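You operate a simulated robot arm through the tools that you are given. There is no shell and no other tool.

The job below is to be done with a simulated robot arm. You get a single attempt, and the scene is never put back.

JOB
Draw the orange fence fully back, take the silver block out of the gap and relock.
Fine: free the lever first; stand the block in the free spot beside the other two. Set down upright: thick silver block.
Where things are to end (x, y in the base frame): thick silver block within 0.04 m of [0.51, 0.75].

Only the result counts: the job must be done as asked and must still hold three seconds after the hand-in. Knocking over, shifting, dropping, spilling or breaking anything else fails it.

ROBOT AND FRAMES
A 5-joint arm with a two-finger parallel gripper, fixed in place. Base frame: the origin is on the floor under the middle of its stand, x ahead of it, y to its left, z up; the work surface is at about z = 0.8. Units: m, degrees, N and s.
It reaches about 1.134 m from its shoulder. Its first joint turns from -149.0 to 149.0 degrees. Payload 1.57 kg.
The tool frame sits at the grasp point between the pads (the TCP): z along the fingers, y along the line on which they close. The tips reach 0.03 m beyond it. The gripper opens to 0.11 m. The fingers are 0.024 m wide and 0.012 m thick; the gripper's body (0.048 by 0.112 m) begins 0.078 m behind the TCP.
Orientation is told as [roll, pitch, yaw] about the base's x, y, z axes, in that order, counted from this pose: with the fingers straight down and closing along the base's y, the tool's x points along the base's -x, its y along +y and its z along -z.

CONTROLS
- The arm moves only by the tool arm_command. Its argument "commands" is text: rows parted by semicolons, each of 7 numbers parted by spaces: the finger opening in m, from 0 to 0.11, then the shift along the base's x, y, z in m, then the turn, a rotation vector about the base's x, y, z in degrees. In form: claw x y z wx wy wz; .... A call has 1 to 20 rows; each row is the pose to reach, as a shift and turn from the pose commanded when the call began. Each row takes 0.2 s and may step no farther than 0.05 m and 8.6 degrees from the row before; otherwise, or with a gripper value out of range, the whole call is refused. Where a pose cannot be reached the arm comes as near as it can. A force on the tool above 40 N (or 10 N above the force at the start of the call, whichever is more), or a blocked arm, ends the call early, and 0.2 s more pass. The fingers move at their own pace (about 0.153 m/s each) and stop on an object; they squeeze with about 36 N. The grip force told is the motor's: it shows also when the fingers shut on nothing. Time passes only in rows, and 0.2 s behind the last, so rows that repeat a pose let the fingers close. The reply holds the time, the measured pose of the TCP, the force on the tool along the base axes, the opening and the grip force, in the units named above and with some noise, with the torque about the TCP (base axes, N m) and any sound that the robot's microphone picked up.
- Cameras (640 x 400 px; columns grow to the right, rows downward): "scene" is fixed at [0.4047, 0.4898, 1.5634]; the picture's right is [0.76, 0.65, 0.00], its down [0.60, -0.71, -0.37] and it looks along [-0.24, 0.28, -0.93] (base axes); focal length 368 px, centre (320, 200). "wrist" rides on the gripper at [0.07, 0.016, -0.141] in the tool frame; the picture's right is [-0.23, 0.97, 0.00], its down [-0.86, -0.20, -0.48] and it looks along [-0.47, -0.11, 0.88] (tool axes); focal length 222 px, centre (320, 200). There is no depth. A picture from a camera that has moved, and an enlarged one, comes with that camera's place and axes in the base frame and with its lens. The place of the scene camera against the robot may be out by one fixed shift of up to 0.025 m in any direction.
- snapshot(camera): a new picture of that camera. No time passes.
- slide_trunk(by): slides the trunk up (or, below 0, down) by that many m; the arm rides with it, the base frame stays. It gives what a move gives, with no picture.
- enlarge(camera, box): a new picture of the part [left, top, right, bottom] of that camera's present view, enlarged. No time passes.
- finish_job(): hands the job in; it is judged then, once.

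Nothing tells you positions but the pictures and the camera data. Unless the task says otherwise, let go and move clear before handing in.

The tools are called after ">>>" as name(argument=value, ...) on one line, values as JSON. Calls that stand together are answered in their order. arm_command: Moves the arm, as the interface text tells. Its arguments: {"type":"object","properties":{"commands":{"type":"string"}},"required":["commands"]} The other tools are called the same way: slide_trunk (by) moves the trunk up or down; snapshot (camera) takes a picture; enlarge (camera, box) takes an enlarged picture of a part of a camera's view; finish_job () hands the job in.

At the start:

```text
t: 0.0
ee_pos: [0.2588, 0.6081, 1.1918]
tcp_rot: [0.0, 0.0, -0.1]
ft_force: [-0.2, 0.4, -0.1]
ft_torque: [0.02, 0.03, 0.02]
gripper_width: 0.1101
grip_force: 0.0
trunk travel left (down, up): [-0.925, 0.045]
```

scene: 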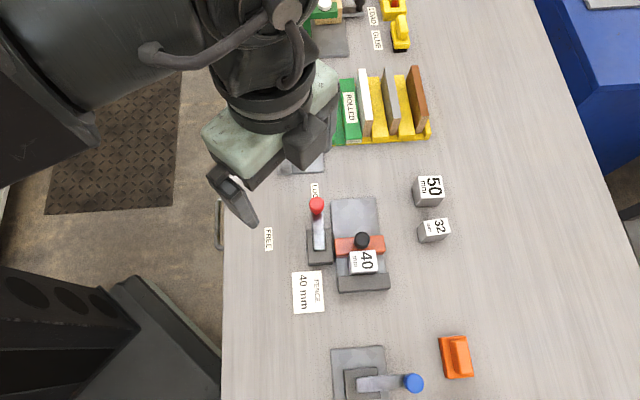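
wrist: 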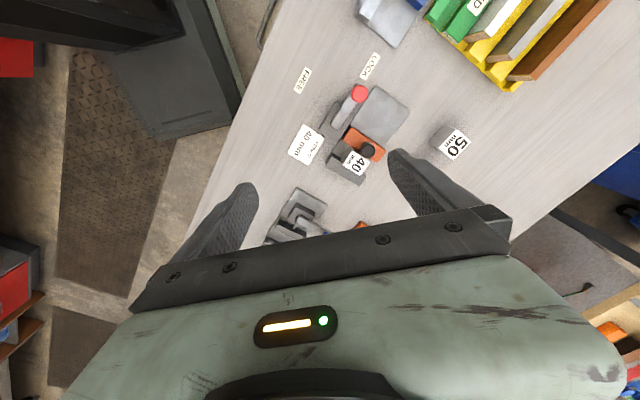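

I see a small fixture with an orange fence, a red-knobbed lever (labels LOCK/FREE), and a silver "40" block in the gap; the "50" and "32" blocks stand to the right. I'll take close-ups before moving.

>>> enlarge(camera="scene", box=[250, 160, 470, 320])

>>> enlarge(camera="wrist", box=[270, 40, 480, 200])

>>> enlarge(camera="scene", box=[290, 180, 400, 320])

```text
2.50 times, centred on (360, 240) of scene
camera zoom: at [0.4047, 0.4898, 1.5634], right [0.76, 0.65, 0.0], down [0.6, -0.71, -0.37], along [-0.24, 0.28, -0.93], focal length 919 px, centre (220, 100)
```

zoom: 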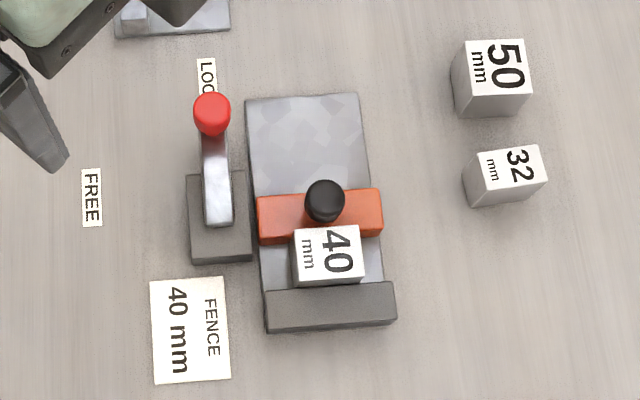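

```text
2.50 times, centred on (375, 120) of wrist
camera zoom: at [0.1895, 0.623, 1.334], right [0.23, 0.97, 0.0], down [0.86, -0.2, 0.48], along [0.47, -0.11, -0.88], focal length 555 px, centre (182, 400)
```

zoom: 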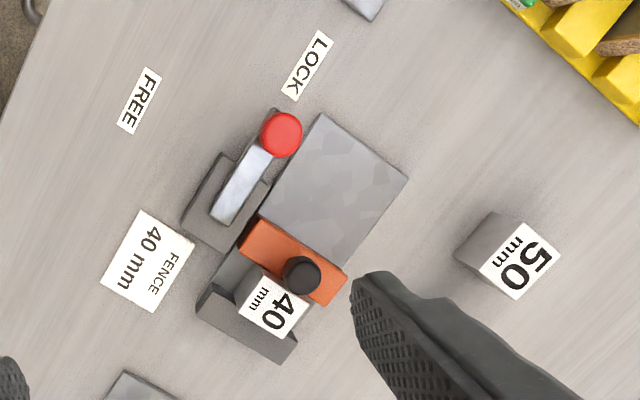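

```text
2.86 times, centred on (345, 250) of scene
camera zoom: at [0.4047, 0.4898, 1.5634], right [0.76, 0.65, 0.0], down [0.6, -0.71, -0.37], along [-0.24, 0.28, -0.93], focal length 1051 px, centre (249, 57)
```

zoom: 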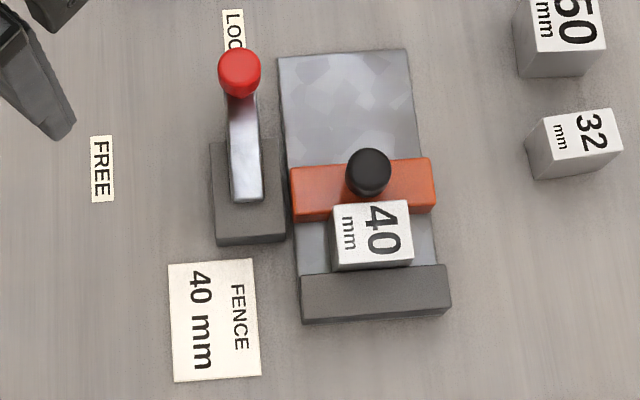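

The fixture is turned about 45° in the base frame: I put the red knob near (0.231, 0.688, 0.88), the lever pivot near (0.275, 0.645), the fence knob near (0.339, 0.693) and the 40 block near (0.368, 0.667). Next I'll move above the red knob with the gripper turned -45° to get a better look.

>>> arm_command(commands="0.11 -0.004 0.013 -0.02 0 0 -7.5; 0.11 -0.008 0.026 -0.04 0 0 -15; 0.11 -0.012 0.039 -0.06 0 0 -22.5; 0.11 -0.016 0.052 -0.08 0 0 -30; 0.11 -0.022 0.066 -0.10 0 0 -37.5; 0.11 -0.028 0.080 -0.12 0 0 -45; 0.11 -0.028 0.080 -0.14 0 0 -45")

>>> snapshot(camera="wrist")

>>> snapshot(camera="scene")

```text
t: 1.6
ee_pos: [0.2288, 0.6906, 1.192]
tcp_rot: [0.0, 0.1, -45.2]
ft_force: [-0.4, 1.6, -0.4]
ft_torque: [0.01, 0.01, -0.04]
gripper_width: 0.1099
grip_force: 0.0
out of reach, approached as far as the arm can: row 1, 2, 3, 4, 5, 6, 7
trunk travel left (down, up): [-0.925, 0.045]
```

```text
taken
camera wrist: at [0.1904, 0.75, 1.334], right [0.85, 0.53, 0.0], down [0.46, -0.75, 0.48], along [0.25, -0.41, -0.88], focal length 222 px, centre (320, 200)
```

wrist: 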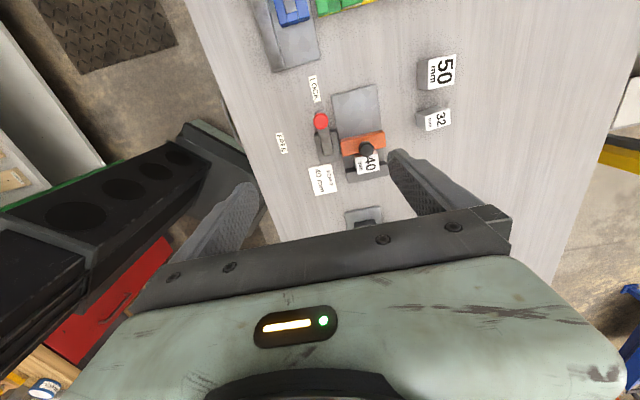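

```text
taken
```

scene: 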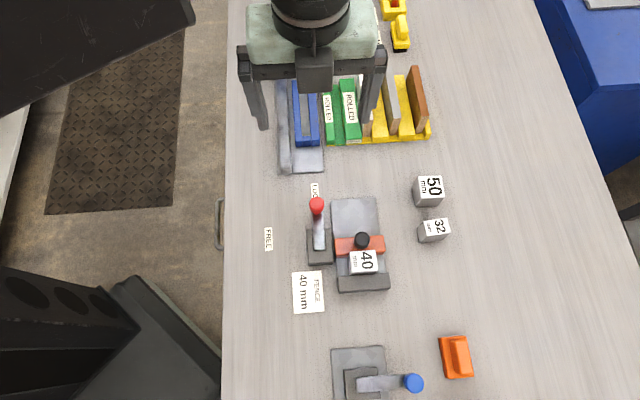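

The arm reached the x, y and yaw but stayed at z ≈ 1.19, so height appears to come from the trunk. I'll lower the trunk part of the way and check how it behaves.

>>> slide_trunk(by=-0.1)

>>> snapshot(camera="wrist")

```text
t: 2.9
ee_pos: [0.2282, 0.6892, 1.0925]
tcp_rot: [0.0, 0.0, -44.9]
ft_force: [-0.4, -0.4, 0.3]
ft_torque: [-0.01, -0.01, -0.01]
gripper_width: 0.1101
grip_force: 0.0
trunk travel left (down, up): [-0.825, 0.145]
```

```text
taken
camera wrist: at [0.1904, 0.7498, 1.2341], right [0.85, 0.53, 0.0], down [0.46, -0.75, 0.48], along [0.25, -0.41, -0.88], focal length 222 px, centre (320, 200)
```

wrist: 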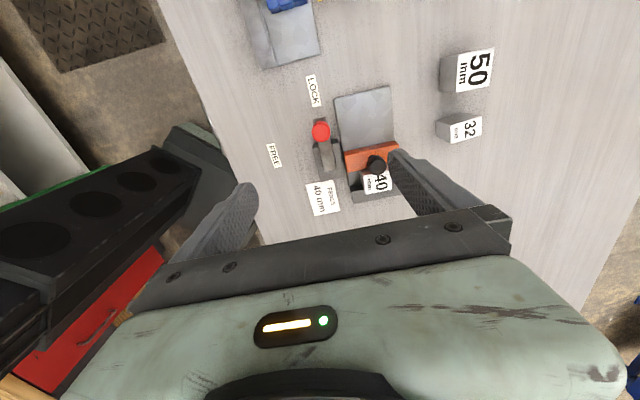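

The trunk moved z exactly. I'll test whether an arm move with zero shift and a small z shift holds position.

>>> arm_command(commands="0.11 0 0 0 0 0 0; 0.11 0 0 -0.01 0 0 0")

>>> enlarge(camera="wrist", box=[250, 60, 410, 220])

>>> enlarge(camera="scene", box=[290, 180, 400, 300])

```text
t: 3.5
ee_pos: [0.2283, 0.69, 1.0913]
tcp_rot: [0.0, -0.1, -45.0]
ft_force: [-0.1, 0.4, -0.3]
ft_torque: [-0.04, 0.01, 0.0]
gripper_width: 0.11
grip_force: 0.0
out of reach, approached as far as the arm can: row 2
trunk travel left (down, up): [-0.825, 0.145]
```

```text
2.50 times, centred on (330, 140) of wrist
camera zoom: at [0.1904, 0.7499, 1.234], right [0.85, 0.53, 0.0], down [0.46, -0.75, 0.48], along [0.25, -0.41, -0.88], focal length 555 px, centre (295, 350)
```

zoom: 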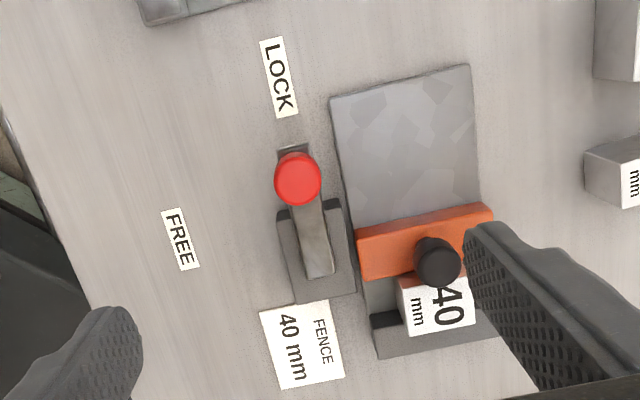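

```text
3.33 times, centred on (345, 240) of scene
camera zoom: at [0.4047, 0.4898, 1.5634], right [0.76, 0.65, 0.0], down [0.6, -0.71, -0.37], along [-0.24, 0.28, -0.93], focal length 1226 px, centre (237, 67)
```

zoom: 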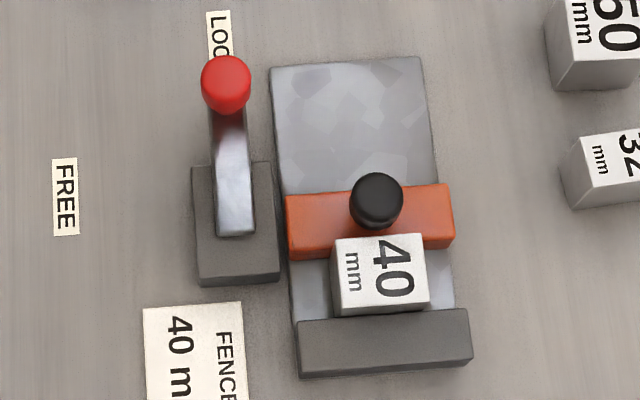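

>>> enlarge(camera="wrist", box=[300, 90, 350, 140])

>>> enlarge(camera="wrist", box=[300, 110, 380, 190])

>>> enlarge(camera="scene", box=[325, 340, 435, 400])

```text
8.00 times, centred on (325, 115) of wrist
camera zoom: at [0.1904, 0.7499, 1.234], right [0.85, 0.53, 0.0], down [0.46, -0.75, 0.48], along [0.25, -0.41, -0.88], focal length 1777 px, centre (280, 880)
```

zoom: 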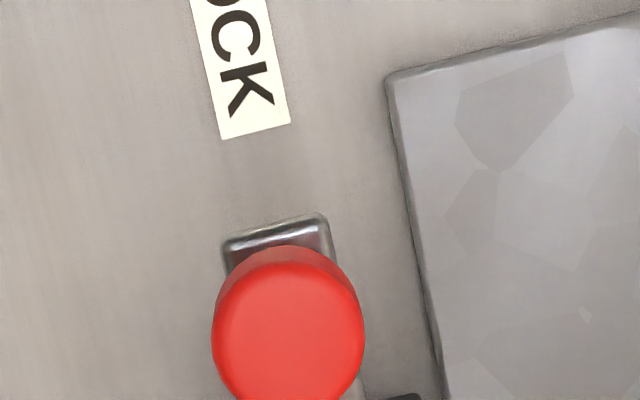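

```text
5.00 times, centred on (340, 150) of wrist
camera zoom: at [0.1904, 0.7499, 1.234], right [0.85, 0.53, 0.0], down [0.46, -0.75, 0.48], along [0.25, -0.41, -0.88], focal length 1111 px, centre (220, 450)
```

zoom: 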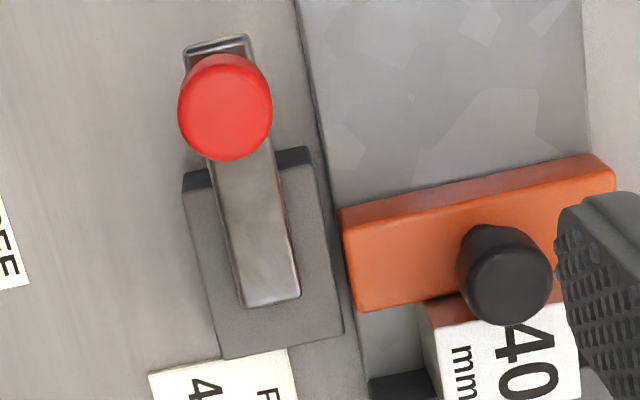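

```text
5.82 times, centred on (380, 370) of scene
camera zoom: at [0.4047, 0.4898, 1.5634], right [0.76, 0.65, 0.0], down [0.6, -0.71, -0.37], along [-0.24, 0.28, -0.93], focal length 2140 px, centre (-29, -789)
```

zoom: 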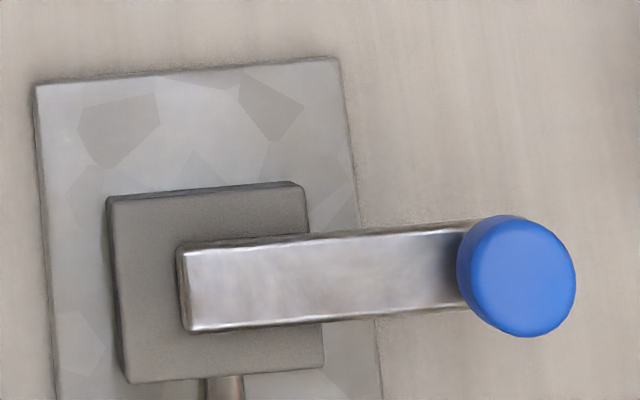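

The lever is a flat bar turning on a vertical pivot near (0.278, 0.639), with a knob standing on its end and its top at z ≈ 0.875. I'll lower with the fingers open around the knob.

>>> slide_trunk(by=-0.15)

>>> snapshot(camera="wrist")

>>> snapshot(camera="scene")

```text
t: 5.3
ee_pos: [0.2274, 0.69, 0.9414]
tcp_rot: [-0.1, 0.0, -45.0]
ft_force: [0.1, 0.5, -0.9]
ft_torque: [0.0, 0.0, -0.03]
gripper_width: 0.11
grip_force: 0.1
trunk travel left (down, up): [-0.675, 0.295]
```

```text
taken
camera wrist: at [0.1904, 0.7498, 1.0841], right [0.85, 0.53, 0.0], down [0.46, -0.75, 0.48], along [0.25, -0.41, -0.88], focal length 222 px, centre (320, 200)
```

wrist: 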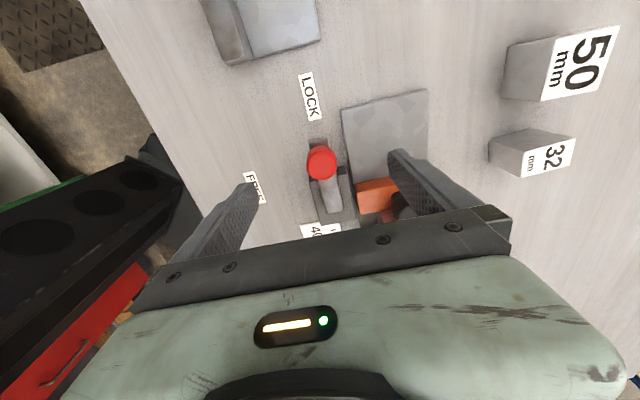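

```text
taken
```

scene: 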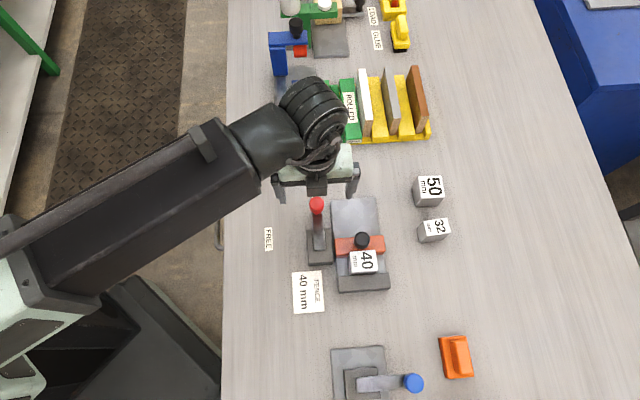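

The knob is still at about (0.229, 0.689), centred between the fingers. I'll lower the last 6 cm so the tips flank the knob above the bar.

>>> slide_trunk(by=-0.06)

>>> snapshot(camera="wrist")

>>> snapshot(camera="scene")

```text
t: 6.3
ee_pos: [0.2282, 0.6889, 0.8823]
tcp_rot: [-0.1, 0.1, -45.1]
ft_force: [0.9, -0.5, 0.3]
ft_torque: [0.01, 0.01, 0.02]
gripper_width: 0.1103
grip_force: 0.0
trunk travel left (down, up): [-0.615, 0.355]
```

```text
taken
camera wrist: at [0.1904, 0.7498, 1.024], right [0.85, 0.53, 0.0], down [0.46, -0.75, 0.48], along [0.25, -0.41, -0.88], focal length 222 px, centre (320, 200)
```

wrist: 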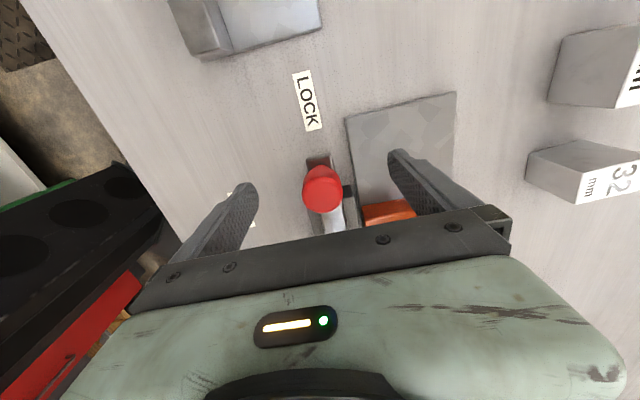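

```text
taken
```

scene: 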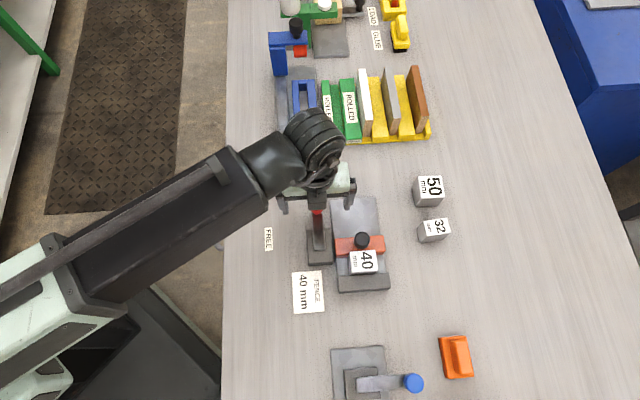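

The knob sits between the fingers. I'll close to a loose cage and swing the lever the first part of its arc (counter-clockwise toward FREE), watching force.

>>> arm_command(commands="0.036 0 0 0 0 0 0; 0.036 0 0 0 0 0 0; 0.036 -0.0060 -0.0069 0 0 0 7.5; 0.036 -0.0112 -0.0145 0 0 0 15; 0.036 -0.0153 -0.0227 0 0 0 22.5; 0.036 -0.0182 -0.0314 0 0 0 30")

>>> snapshot(camera="wrist")

>>> enlarge(camera="scene", box=[250, 160, 410, 300])

```text
t: 7.7
ee_pos: [0.2094, 0.6574, 0.8814]
tcp_rot: [0.1, 0.0, -14.9]
ft_force: [0.0, -0.5, 0.6]
ft_torque: [-0.04, 0.0, 0.03]
gripper_width: 0.036
grip_force: 0.3
trunk travel left (down, up): [-0.615, 0.355]
```

```text
taken
camera wrist: at [0.1467, 0.6907, 1.024], right [0.47, 0.88, 0.0], down [0.78, -0.41, 0.48], along [0.42, -0.22, -0.88], focal length 222 px, centre (320, 200)
```

wrist: 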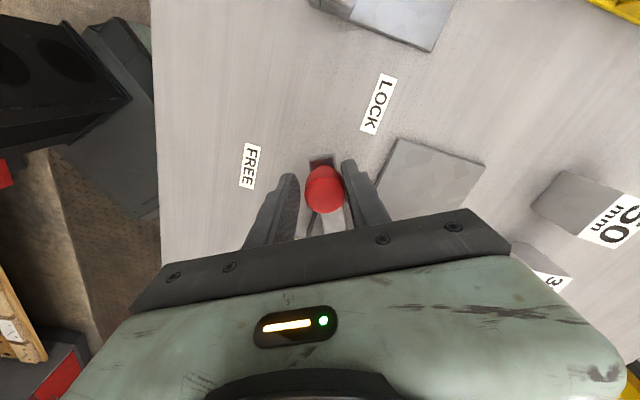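

```text
2.86 times, centred on (330, 230) of scene
camera zoom: at [0.4047, 0.4898, 1.5634], right [0.76, 0.65, 0.0], down [0.6, -0.71, -0.37], along [-0.24, 0.28, -0.93], focal length 1051 px, centre (291, 114)
```

zoom: 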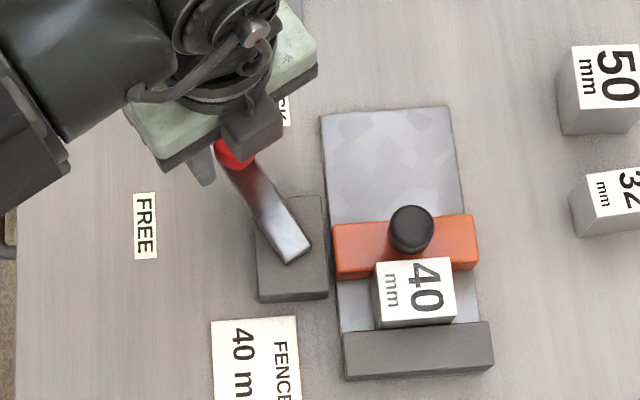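

The lever turns freely with almost no force. I'll continue the arc toward the FREE label.

>>> arm_command(commands="0.036 -0.0019 -0.0090 0 0 0 7.5; 0.036 -0.0025 -0.0182 0 0 0 15; 0.036 -0.0019 -0.0273 0 0 0 22.5; 0.036 -0.0002 -0.0363 0 0 0 30; 0.036 0.0028 -0.0450 0 0 0 37.5; 0.036 0.0068 -0.0533 0 0 0 45")

>>> snapshot(camera="wrist")

>>> enlarge(camera="scene", box=[250, 160, 410, 300])

```text
t: 9.1
ee_pos: [0.2162, 0.6045, 0.8821]
tcp_rot: [0.0, 0.0, 30.2]
ft_force: [-0.9, 3.3, -0.4]
ft_torque: [0.02, 0.01, -0.01]
gripper_width: 0.0382
grip_force: 1.8
trunk travel left (down, up): [-0.615, 0.355]
```

```text
taken
camera wrist: at [0.148, 0.584, 1.0239], right [-0.29, 0.96, 0.0], down [0.84, 0.26, 0.48], along [0.46, 0.14, -0.88], focal length 222 px, centre (320, 200)
```

wrist: 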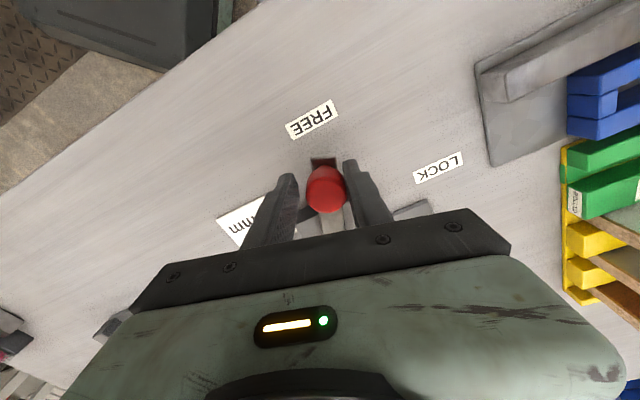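

```text
2.86 times, centred on (330, 230) of scene
camera zoom: at [0.4047, 0.4898, 1.5634], right [0.76, 0.65, 0.0], down [0.6, -0.71, -0.37], along [-0.24, 0.28, -0.93], focal length 1051 px, centre (291, 114)
```

zoom: 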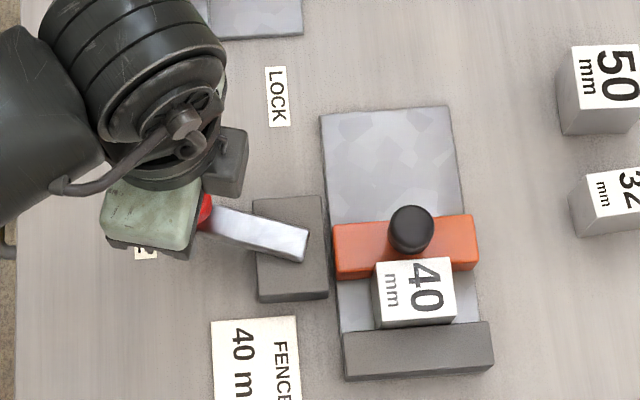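

A little resistance shows near FREE; I'll push a few degrees further to confirm it's the end stop.

>>> arm_command(commands="0.036 0.0016 -0.0026 0 0 0 2.5; 0.036 0.0033 -0.0052 0 0 0 5; 0.036 0.0051 -0.0076 0 0 0 7.5; 0.036 0.0051 -0.0076 0 0 0 7.5")

>>> snapshot(camera="wrist")

>>> enlarge(camera="scene", box=[250, 160, 410, 300])

```text
t: 10.1
ee_pos: [0.2226, 0.5991, 0.8817]
tcp_rot: [-0.1, 0.0, 37.6]
ft_force: [-7.1, 16.6, 1.5]
ft_torque: [0.18, 0.02, -0.01]
gripper_width: 0.0519
grip_force: 8.9
trunk travel left (down, up): [-0.615, 0.355]
```

```text
taken
camera wrist: at [0.1557, 0.5691, 1.0235], right [-0.41, 0.91, 0.0], down [0.8, 0.36, 0.48], along [0.44, 0.2, -0.88], focal length 222 px, centre (320, 200)
```

wrist: 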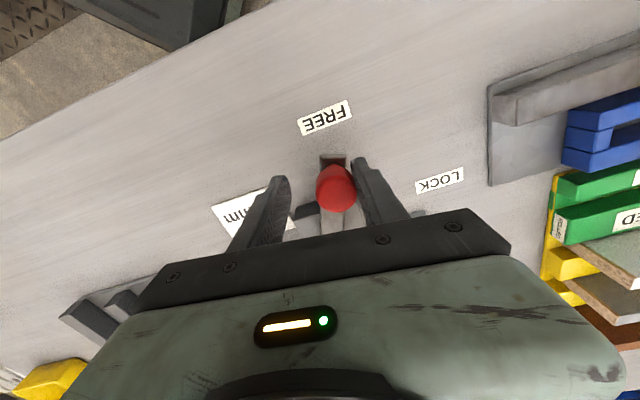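

```text
2.86 times, centred on (330, 230) of scene
camera zoom: at [0.4047, 0.4898, 1.5634], right [0.76, 0.65, 0.0], down [0.6, -0.71, -0.37], along [-0.24, 0.28, -0.93], focal length 1051 px, centre (291, 114)
```

zoom: 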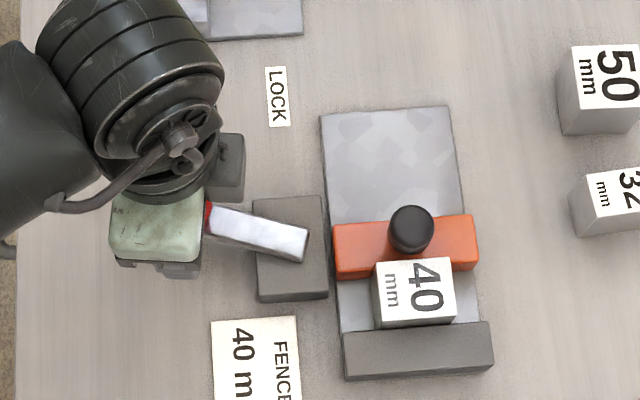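

The lever is hard against its FREE stop (it no longer moved, force rose to ~18 N). I'll back off to centre on the knob, open, and rise.

>>> arm_command(commands="0.05 -0.0035 0.0060 0 0 0 -5.5; 0.06 -0.0073 0.0117 0 0 0 -11; 0.08 -0.0073 0.0117 0 0 0 -11; 0.08 -0.0073 0.0117 0 0 0 -11")

>>> slide_trunk(by=0.1)

>>> snapshot(camera="wrist")

>>> snapshot(camera="scene")

```text
t: 11.1
ee_pos: [0.2149, 0.6095, 0.8814]
tcp_rot: [0.0, 0.0, 26.6]
ft_force: [-1.1, -0.7, -0.1]
ft_torque: [0.02, -0.02, 0.01]
gripper_width: 0.08
grip_force: 0.1
trunk travel left (down, up): [-0.615, 0.355]
```

```text
t: 12.4
ee_pos: [0.2146, 0.6096, 0.9815]
tcp_rot: [0.0, 0.1, 26.5]
ft_force: [-0.5, 0.0, -0.2]
ft_torque: [-0.02, -0.01, -0.03]
gripper_width: 0.0797
grip_force: 0.0
trunk travel left (down, up): [-0.715, 0.255]
```

```text
taken
camera wrist: at [0.1451, 0.5917, 1.124], right [-0.23, 0.97, 0.0], down [0.85, 0.2, 0.48], along [0.47, 0.11, -0.88], focal length 222 px, centre (320, 200)
```

wrist: 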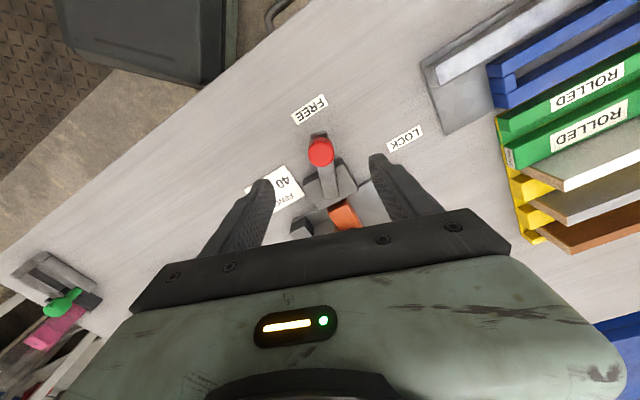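

```text
taken
```

scene: 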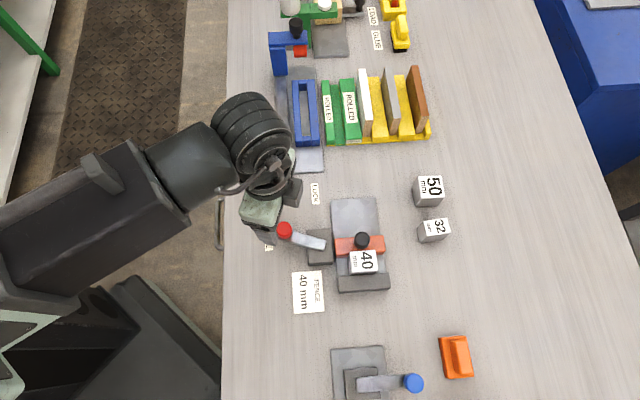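

The lever rests at FREE (about 71° from LOCK). Next I'll go above the fence's black knob at about (0.339, 0.690, top 0.88) with the fingers closing along the slide direction.

>>> arm_command(commands="0.08 0.0311 0.0201 0 0 0 4.6; 0.08 0.0622 0.0402 0 0 0 9.2; 0.08 0.0933 0.0603 0 0 0 13.9; 0.08 0.1244 0.0804 0 0 0 18.5; 0.08 0.1244 0.0804 0 0 0 18.5")

>>> snapshot(camera="wrist")

>>> snapshot(camera="scene")

```text
t: 13.6
ee_pos: [0.3374, 0.6875, 0.9806]
tcp_rot: [-0.1, 0.0, 45.1]
ft_force: [0.0, 0.1, 0.1]
ft_torque: [0.0, 0.0, -0.04]
gripper_width: 0.0802
grip_force: 0.1
trunk travel left (down, up): [-0.715, 0.255]
```

```text
taken
camera wrist: at [0.2773, 0.6501, 1.1239], right [-0.53, 0.85, 0.0], down [0.75, 0.46, 0.48], along [0.41, 0.25, -0.88], focal length 222 px, centre (320, 200)
```

wrist: 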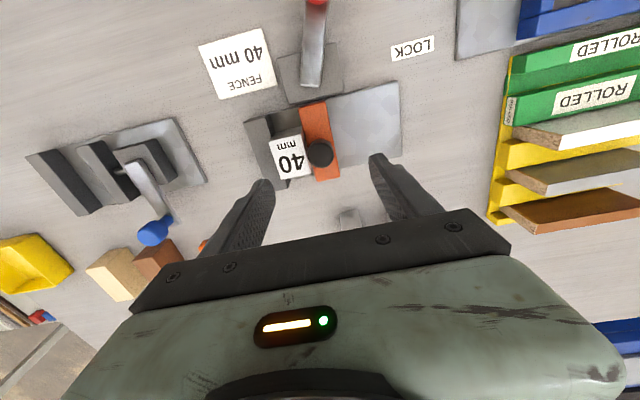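

```text
taken
```

scene: 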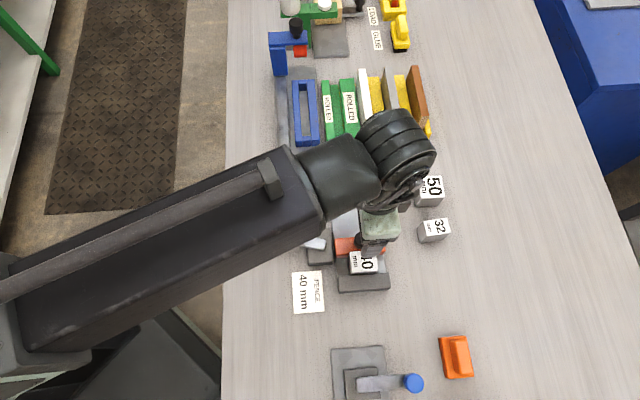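

>>> enlarge(camera="wrist", box=[240, 80, 420, 200])

```text
3.33 times, centred on (330, 140) of wrist
camera zoom: at [0.2773, 0.6501, 1.1239], right [-0.53, 0.85, 0.0], down [0.75, 0.46, 0.48], along [0.41, 0.25, -0.88], focal length 740 px, centre (287, 400)
```

zoom: 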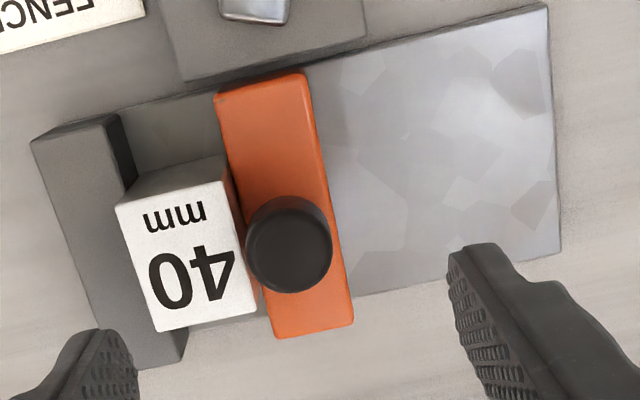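

>>> enlarge(camera="wrist", box=[260, 110, 350, 190])

>>> enlarge(camera="wrist", box=[380, 70, 420, 110])

>>> enlarge(camera="wrist", box=[240, 90, 300, 140])

```text
5.00 times, centred on (305, 150) of wrist
camera zoom: at [0.2773, 0.6501, 1.1239], right [-0.53, 0.85, 0.0], down [0.75, 0.46, 0.48], along [0.41, 0.25, -0.88], focal length 1111 px, centre (395, 450)
```

zoom: 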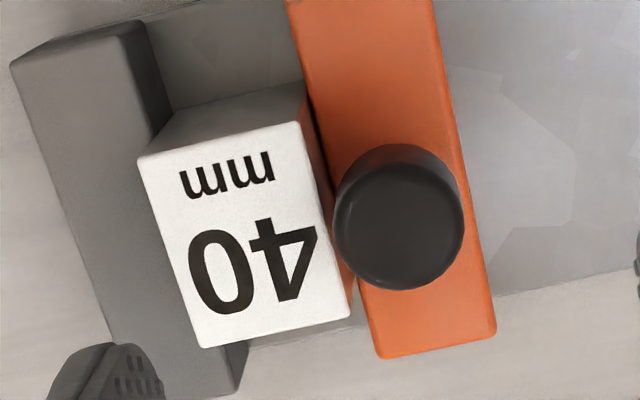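

```text
10.00 times, centred on (400, 90) of wrist
camera zoom: at [0.2773, 0.6501, 1.1239], right [-0.53, 0.85, 0.0], down [0.75, 0.46, 0.48], along [0.41, 0.25, -0.88], focal length 2221 px, centre (-480, 1300)
```

zoom: 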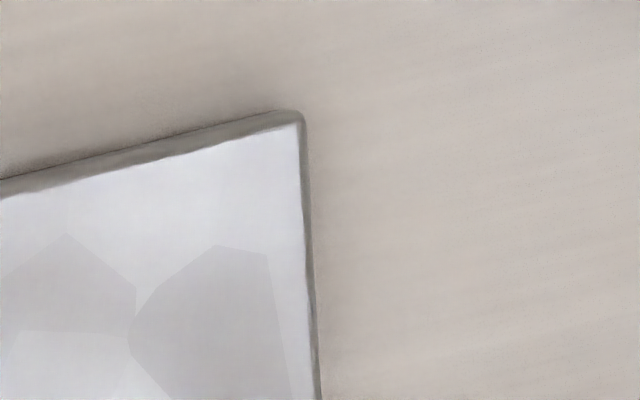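

```text
8.00 times, centred on (270, 115) of wrist
camera zoom: at [0.2773, 0.6501, 1.1239], right [-0.53, 0.85, 0.0], down [0.75, 0.46, 0.48], along [0.41, 0.25, -0.88], focal length 1777 px, centre (720, 880)
```

zoom: 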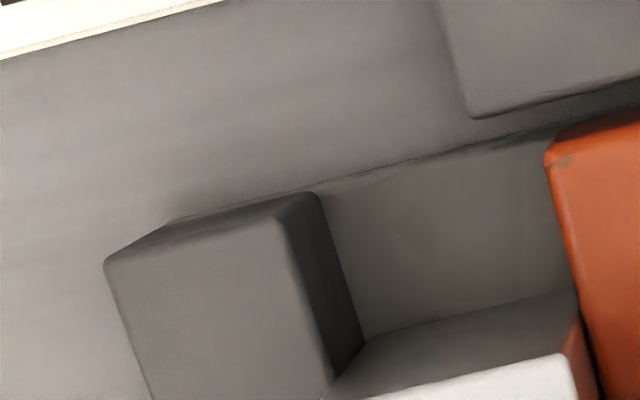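

Refined geometry: the block is about 40 × 50 × 46 mm with its top at z ≈ 0.851, and the fence knob top is at ≈ 0.88 with a radius of about 15 mm. I'll lower so the tips sit at ≈ 0.86, above the block and beside the knob.

>>> slide_trunk(by=-0.091)

>>> snapshot(camera="wrist")

>>> snapshot(camera="scene")

```text
t: 14.9
ee_pos: [0.3379, 0.6877, 0.8932]
tcp_rot: [0.1, -0.2, 45.0]
ft_force: [8.2, 10.3, 34.4]
ft_torque: [-0.79, -1.27, 0.45]
gripper_width: 0.0791
grip_force: 0.1
trunk travel left (down, up): [-0.624, 0.346]
```

```text
taken
camera wrist: at [0.2768, 0.649, 1.0346], right [-0.53, 0.85, 0.0], down [0.74, 0.46, 0.48], along [0.41, 0.26, -0.88], focal length 222 px, centre (320, 200)
```

wrist: 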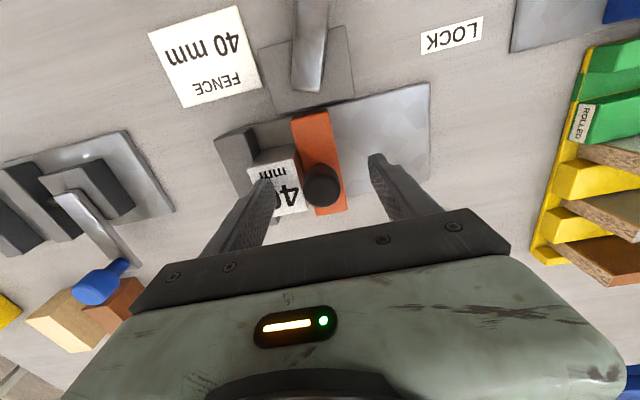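

```text
taken
```

scene: 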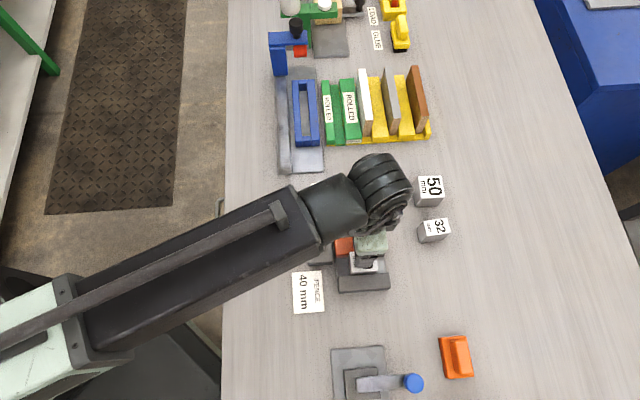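

The force reading shows the front fingertip touched down on top of the block (about 34 N at tip z ≈ 0.863). I'm raising right away to unload it.

>>> slide_trunk(by=0.012)

>>> snapshot(camera="wrist")

>>> enlarge(camera="wrist", box=[220, 90, 420, 230])

```text
t: 15.5
ee_pos: [0.3376, 0.6878, 0.9031]
tcp_rot: [0.1, 0.0, 45.1]
ft_force: [-1.2, -0.4, -0.1]
ft_torque: [-0.01, 0.0, 0.02]
gripper_width: 0.0798
grip_force: 0.0
trunk travel left (down, up): [-0.636, 0.334]
```

```text
taken
camera wrist: at [0.2768, 0.6499, 1.0449], right [-0.53, 0.85, 0.0], down [0.75, 0.46, 0.48], along [0.41, 0.25, -0.88], focal length 222 px, centre (320, 200)
```

wrist: 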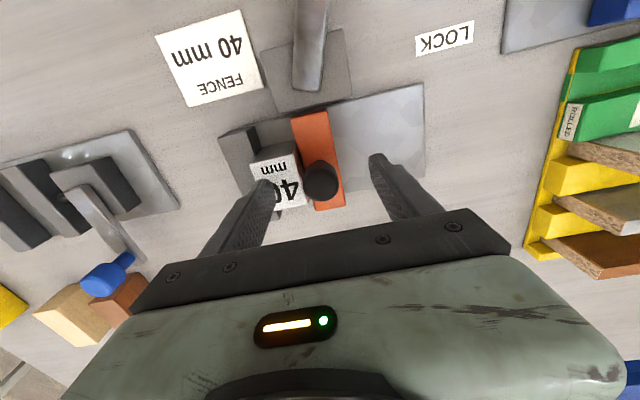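

```text
2.86 times, centred on (320, 160) of wrist
camera zoom: at [0.2768, 0.6499, 1.0449], right [-0.53, 0.85, 0.0], down [0.75, 0.46, 0.48], along [0.41, 0.25, -0.88], focal length 635 px, centre (320, 314)
```

zoom: 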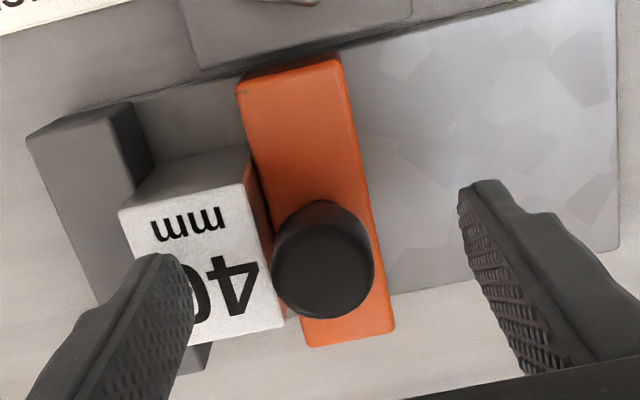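

The block is undisturbed and its top is at z ≈ 0.863. The knob top is at 0.88, so I'll use tips at ≈ 0.867, cage the knob and draw the fence back slightly first.

>>> slide_trunk(by=-0.006)

>>> arm_command(commands="0.05 0 0 0 0 0 0; 0.036 0 0 0 0 0 0; 0.036 0 0 0 0 0 0")

>>> enlarge(camera="wrist", box=[220, 90, 420, 230])

```text
t: 16.0
ee_pos: [0.3369, 0.6884, 0.8972]
tcp_rot: [0.0, 0.0, 44.9]
ft_force: [-0.4, -0.1, 0.1]
ft_torque: [-0.02, 0.0, 0.01]
gripper_width: 0.0797
grip_force: 0.1
trunk travel left (down, up): [-0.63, 0.34]
```

```text
t: 16.8
ee_pos: [0.3381, 0.6877, 0.8972]
tcp_rot: [0.0, 0.0, 44.8]
ft_force: [0.4, -0.7, -0.2]
ft_torque: [0.03, -0.02, 0.02]
gripper_width: 0.036
grip_force: 0.1
trunk travel left (down, up): [-0.63, 0.34]
```

```text
2.86 times, centred on (320, 160) of wrist
camera zoom: at [0.2769, 0.65, 1.039], right [-0.53, 0.85, 0.0], down [0.75, 0.46, 0.48], along [0.41, 0.25, -0.88], focal length 635 px, centre (320, 314)
```

zoom: 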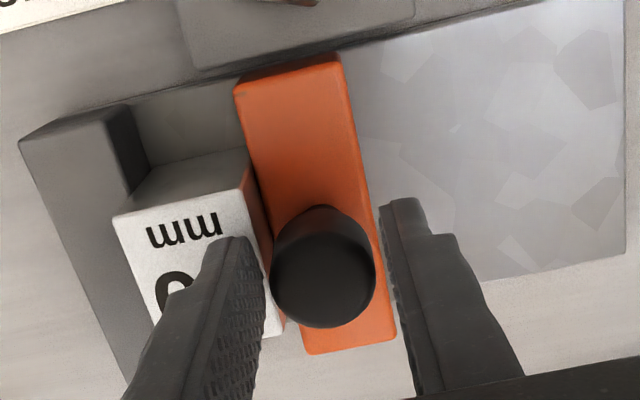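

The knob is caged without contact. I'll draw back along (-0.707, +0.707) by about 3 cm and check.

>>> arm_command(commands="0.036 -0.0057 0.0057 0 0 0 0; 0.036 -0.0113 0.0113 0 0 0 0; 0.036 -0.017 0.017 0 0 0 0; 0.036 -0.0226 0.0226 0 0 0 0; 0.036 -0.0283 0.0283 0 0 0 0")

>>> enlarge(camera="wrist", box=[180, 60, 440, 240])

>>> snapshot(camera="scene")

```text
t: 18.0
ee_pos: [0.3104, 0.7156, 0.8969]
tcp_rot: [0.0, 0.0, 45.0]
ft_force: [2.4, -3.8, -0.7]
ft_torque: [-0.07, 0.01, -0.03]
gripper_width: 0.0399
grip_force: 2.4
trunk travel left (down, up): [-0.63, 0.34]
```

```text
2.22 times, centred on (310, 150) of wrist
camera zoom: at [0.2491, 0.678, 1.0391], right [-0.53, 0.85, 0.0], down [0.75, 0.46, 0.48], along [0.41, 0.25, -0.88], focal length 494 px, centre (342, 311)
```

zoom: 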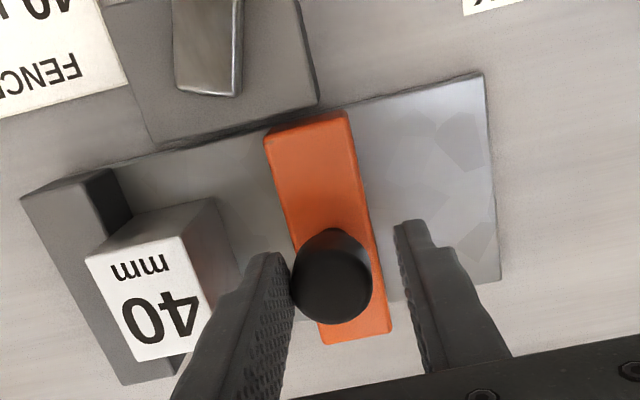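

```text
taken
```

scene: 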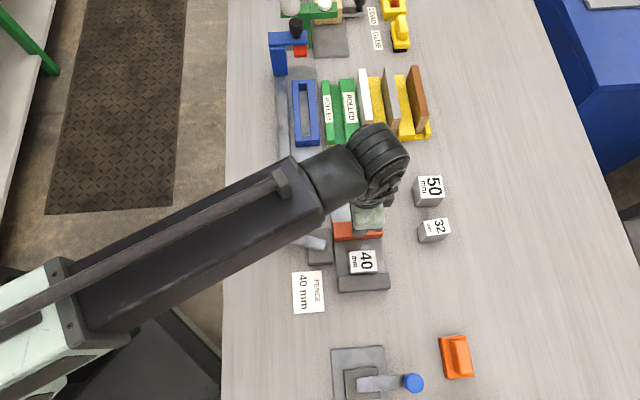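

The fence slides with about 4 N of friction and the block stays put. I'll lower 1 cm for a better hold on the knob and keep drawing back.

>>> slide_trunk(by=-0.01)

>>> arm_command(commands="0.034 -0.0057 0.0057 0 0 0 0; 0.034 -0.0113 0.0113 0 0 0 0; 0.034 -0.017 0.017 0 0 0 0; 0.034 -0.0226 0.0226 0 0 0 0; 0.034 -0.0226 0.0226 0 0 0 0")

>>> enlarge(camera="wrist", box=[180, 60, 440, 240])

```text
t: 18.6
ee_pos: [0.3086, 0.7161, 0.8867]
tcp_rot: [0.0, 0.0, 45.0]
ft_force: [3.3, -5.0, -1.3]
ft_torque: [-0.07, -0.05, -0.06]
gripper_width: 0.0404
grip_force: 2.3
trunk travel left (down, up): [-0.62, 0.35]
```

```text
t: 19.3
ee_pos: [0.3026, 0.7243, 0.8877]
tcp_rot: [-0.7, 0.2, 44.6]
ft_force: [19.2, -24.1, -7.5]
ft_torque: [-0.19, 0.29, -0.22]
gripper_width: 0.0608
grip_force: 15.1
trunk travel left (down, up): [-0.62, 0.35]
stopped in row 3: the force on the tool passed its limit at 43 N (the readings are from after the stop); the commanded pose is now the measured one
```

```text
2.22 times, centred on (310, 150) of wrist
camera zoom: at [0.241, 0.6882, 1.0296], right [-0.52, 0.85, -0.01], down [0.75, 0.46, 0.48], along [0.41, 0.24, -0.88], focal length 494 px, centre (342, 311)
```

zoom: 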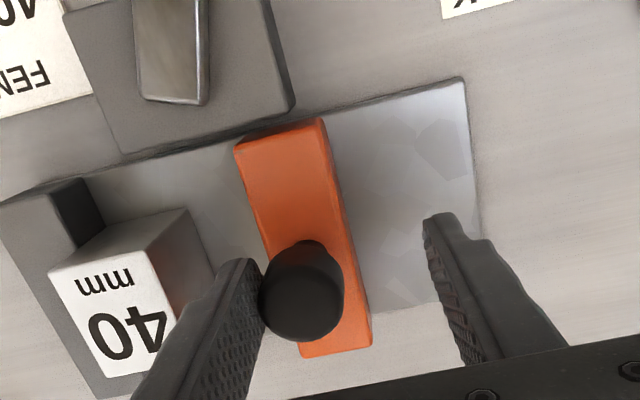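

The fence stopped hard after about 35 mm of travel (fingers pushed apart, 43 N). I'll back off, let the fingers settle, and check whether this is the real end of travel and whether the fence stays there.

>>> arm_command(commands="0.06 0.005 -0.005 0 0 0 0; 0.06 0.0085 -0.0085 0 0 0 0; 0.06 0.0085 -0.0085 0 0 0 0")

>>> enlarge(camera="wrist", box=[180, 60, 440, 240])

>>> enlarge(camera="scene", box=[280, 180, 420, 300])

```text
t: 20.1
ee_pos: [0.3061, 0.7201, 0.8873]
tcp_rot: [-0.5, 0.1, 44.7]
ft_force: [0.5, 0.5, -0.3]
ft_torque: [-0.03, 0.02, 0.03]
gripper_width: 0.0602
grip_force: 0.0
trunk travel left (down, up): [-0.62, 0.35]
```

```text
2.22 times, centred on (310, 150) of wrist
camera zoom: at [0.245, 0.6832, 1.0291], right [-0.53, 0.85, -0.01], down [0.75, 0.46, 0.48], along [0.41, 0.25, -0.88], focal length 494 px, centre (342, 311)
```

zoom: 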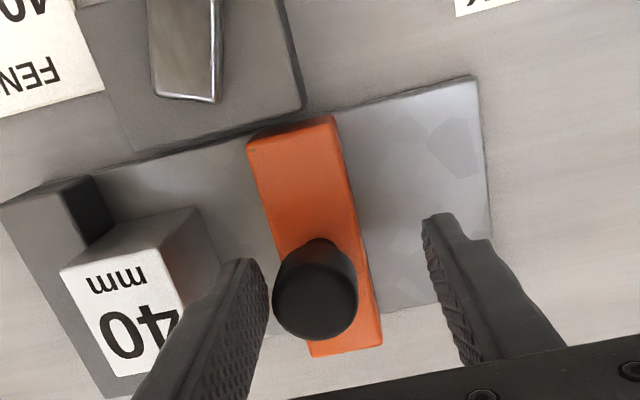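

```text
3.33 times, centred on (350, 240) of scene
camera zoom: at [0.4047, 0.4898, 1.5634], right [0.76, 0.65, 0.0], down [0.6, -0.71, -0.37], along [-0.24, 0.28, -0.93], focal length 1226 px, centre (220, 67)
```

zoom: 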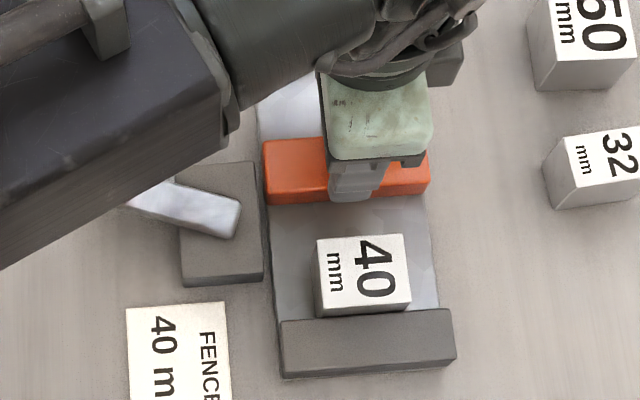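

The fence stays where I left it. To verify that's the true end, I'll grip the knob firmly and pull again in small steps.

>>> arm_command(commands="0.06 0.0061 -0.0061 0 0 0 0; 0.03 0.0061 -0.0061 0 0 0 0; 0.0 0.0061 -0.0061 0 0 0 0; 0.0 0.0061 -0.0061 0 0 0 0")

>>> arm_command(commands="0.0 -0.0015 0.0015 0 0 0 0; 0.0 -0.003 0.003 0 0 0 0; 0.0 -0.0045 0.0045 0 0 0 0; 0.0 -0.0045 0.0045 0 0 0 0")

```text
t: 21.1
ee_pos: [0.313, 0.7126, 0.8851]
tcp_rot: [-0.4, 0.2, 44.8]
ft_force: [6.7, -12.7, -6.9]
ft_torque: [0.07, 0.11, -0.1]
gripper_width: 0.0299
grip_force: 38.8
trunk travel left (down, up): [-0.62, 0.35]
```

```text
t: 21.8
ee_pos: [0.3136, 0.7133, 0.8875]
tcp_rot: [-0.9, 0.3, 44.5]
ft_force: [4.3, -8.1, -6.6]
ft_torque: [0.48, 0.0, -0.16]
gripper_width: 0.0295
grip_force: 39.3
trunk travel left (down, up): [-0.62, 0.35]
stopped in row 3: the force on the tool passed its limit at 43 N (the readings are from after the stop); the commanded pose is now the measured one
```

The fence won't move further even at 43 N, so it is against its back stop with about 35 mm of travel. I'll open, correct the small tilt, and see where things settle.

>>> arm_command(commands="0.04 0 0 0 0 0 0; 0.06 0 0 0 0.85 0.42 0; 0.06 0 0 0 0.85 0.42 0; 0.06 0 0 0 0.85 0.42 0")

>>> enlarge(camera="wrist", box=[180, 60, 440, 240])

```text
t: 22.8
ee_pos: [0.3119, 0.715, 0.8868]
tcp_rot: [0.3, -0.2, 44.6]
ft_force: [0.0, -0.2, 0.4]
ft_torque: [0.06, 0.03, -0.02]
gripper_width: 0.0602
grip_force: 0.2
trunk travel left (down, up): [-0.62, 0.35]
```

```text
2.22 times, centred on (310, 150) of wrist
camera zoom: at [0.2511, 0.676, 1.029], right [-0.52, 0.85, 0.0], down [0.75, 0.46, 0.48], along [0.41, 0.25, -0.88], focal length 494 px, centre (342, 311)
```

zoom: 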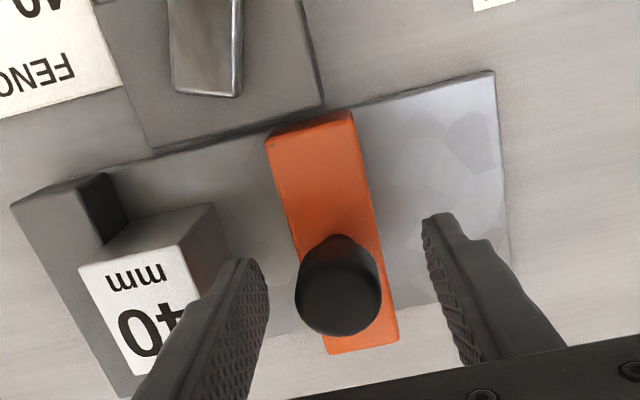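

The fence is parked at its back stop. I'll rise and turn the gripper -90° to line up above the 40 block, closing across its 50 mm width.

>>> slide_trunk(by=0.12)

>>> arm_command(commands="0.08 0.005 -0.0045 0 0 0 -8.1; 0.09 0.010 -0.009 0 0 0 -16.2; 0.09 0.015 -0.0135 0 0 0 -24.4; 0.09 0.020 -0.018 0 0 0 -32.6; 0.09 0.025 -0.0225 0 0 0 -40.7; 0.09 0.030 -0.027 0 0 0 -48.9; 0.09 0.035 -0.0315 0 0 0 -57; 0.09 0.040 -0.036 0 0 0 -65.2; 0.09 0.045 -0.0405 0 0 0 -73.3; 0.09 0.050 -0.045 0 0 0 -81.5; 0.09 0.055 -0.050 0 0 0 -89.6; 0.09 0.055 -0.050 0 0 0 -89.6")

>>> snapshot(camera="wrist")

>>> snapshot(camera="scene")

```text
t: 24.3
ee_pos: [0.3115, 0.7142, 1.0075]
tcp_rot: [0.2, -0.1, 44.7]
ft_force: [-0.5, -0.7, 0.0]
ft_torque: [0.0, 0.0, 0.0]
gripper_width: 0.0602
grip_force: 0.0
trunk travel left (down, up): [-0.74, 0.23]
```

```text
t: 26.9
ee_pos: [0.368, 0.6637, 1.0069]
tcp_rot: [0.2, -0.1, -45.0]
ft_force: [-0.3, -0.7, -0.6]
ft_torque: [0.02, -0.01, 0.0]
gripper_width: 0.09
grip_force: 0.1
trunk travel left (down, up): [-0.74, 0.23]
```

```text
taken
camera wrist: at [0.3294, 0.7244, 1.149], right [0.85, 0.53, 0.0], down [0.46, -0.75, 0.48], along [0.26, -0.41, -0.88], focal length 222 px, centre (320, 200)
```

wrist: 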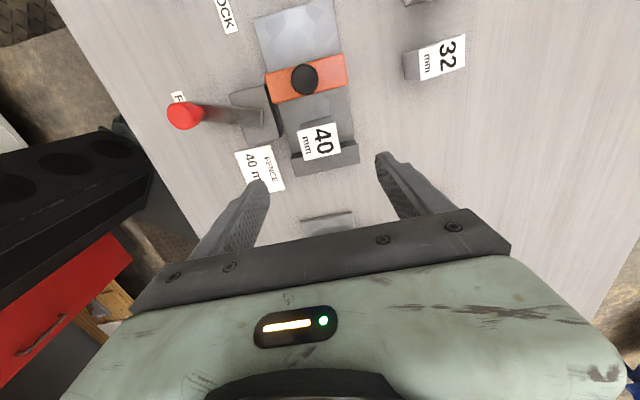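

```text
taken
```

scene: 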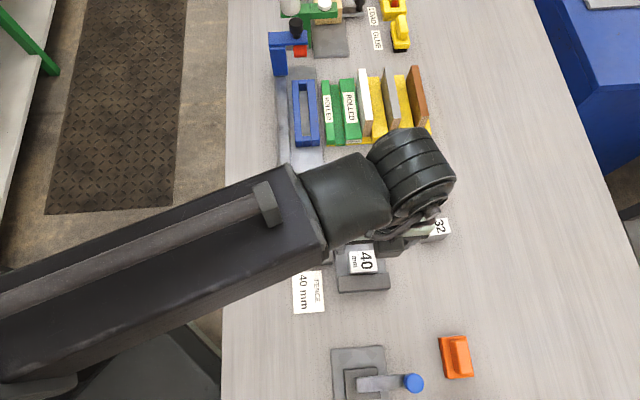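

>>> enlarge(camera="wrist", box=[250, 40, 390, 190])

```text
2.67 times, centred on (320, 115) of wrist
camera zoom: at [0.3294, 0.7244, 1.149], right [0.85, 0.53, 0.0], down [0.46, -0.75, 0.48], along [0.26, -0.41, -0.88], focal length 592 px, centre (320, 427)
```

zoom: 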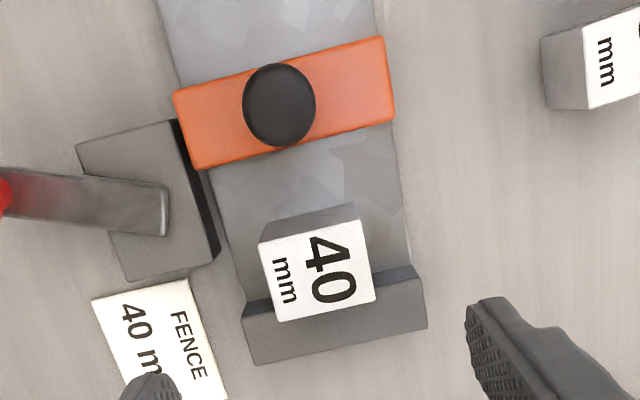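

The block centre matches the gripper at (0.368, 0.663), aligned. I'll set the opening to 72 mm (clear of the lever base) and descend in two steps.

>>> arm_command(commands="0.072 0 0 0 -0.1 -0.2 0; 0.072 0 0 0 -0.1 -0.2 0")

>>> slide_trunk(by=-0.1)

>>> snapshot(camera="wrist")

```text
t: 27.5
ee_pos: [0.3671, 0.6641, 1.0076]
tcp_rot: [0.2, -0.3, -44.9]
ft_force: [0.7, -0.2, 0.2]
ft_torque: [0.01, -0.01, -0.01]
gripper_width: 0.0725
grip_force: 0.1
trunk travel left (down, up): [-0.74, 0.23]
```

```text
t: 28.8
ee_pos: [0.3682, 0.665, 0.9074]
tcp_rot: [0.2, -0.4, -45.0]
ft_force: [-0.2, 0.6, 0.5]
ft_torque: [-0.02, 0.03, -0.05]
gripper_width: 0.0721
grip_force: 0.0
trunk travel left (down, up): [-0.64, 0.33]
```

```text
taken
camera wrist: at [0.3284, 0.7247, 1.0488], right [0.85, 0.53, 0.01], down [0.46, -0.74, 0.48], along [0.26, -0.41, -0.88], focal length 222 px, centre (320, 200)
```

wrist: 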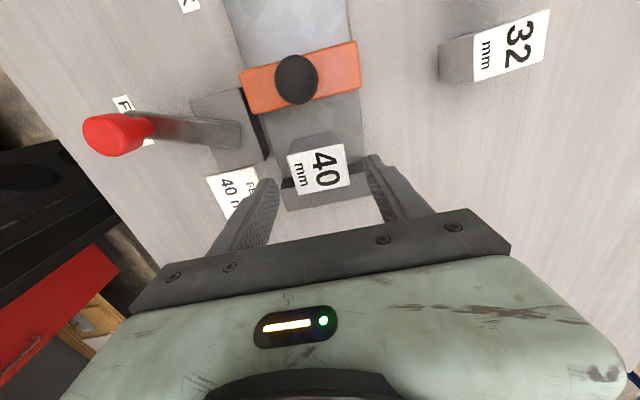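

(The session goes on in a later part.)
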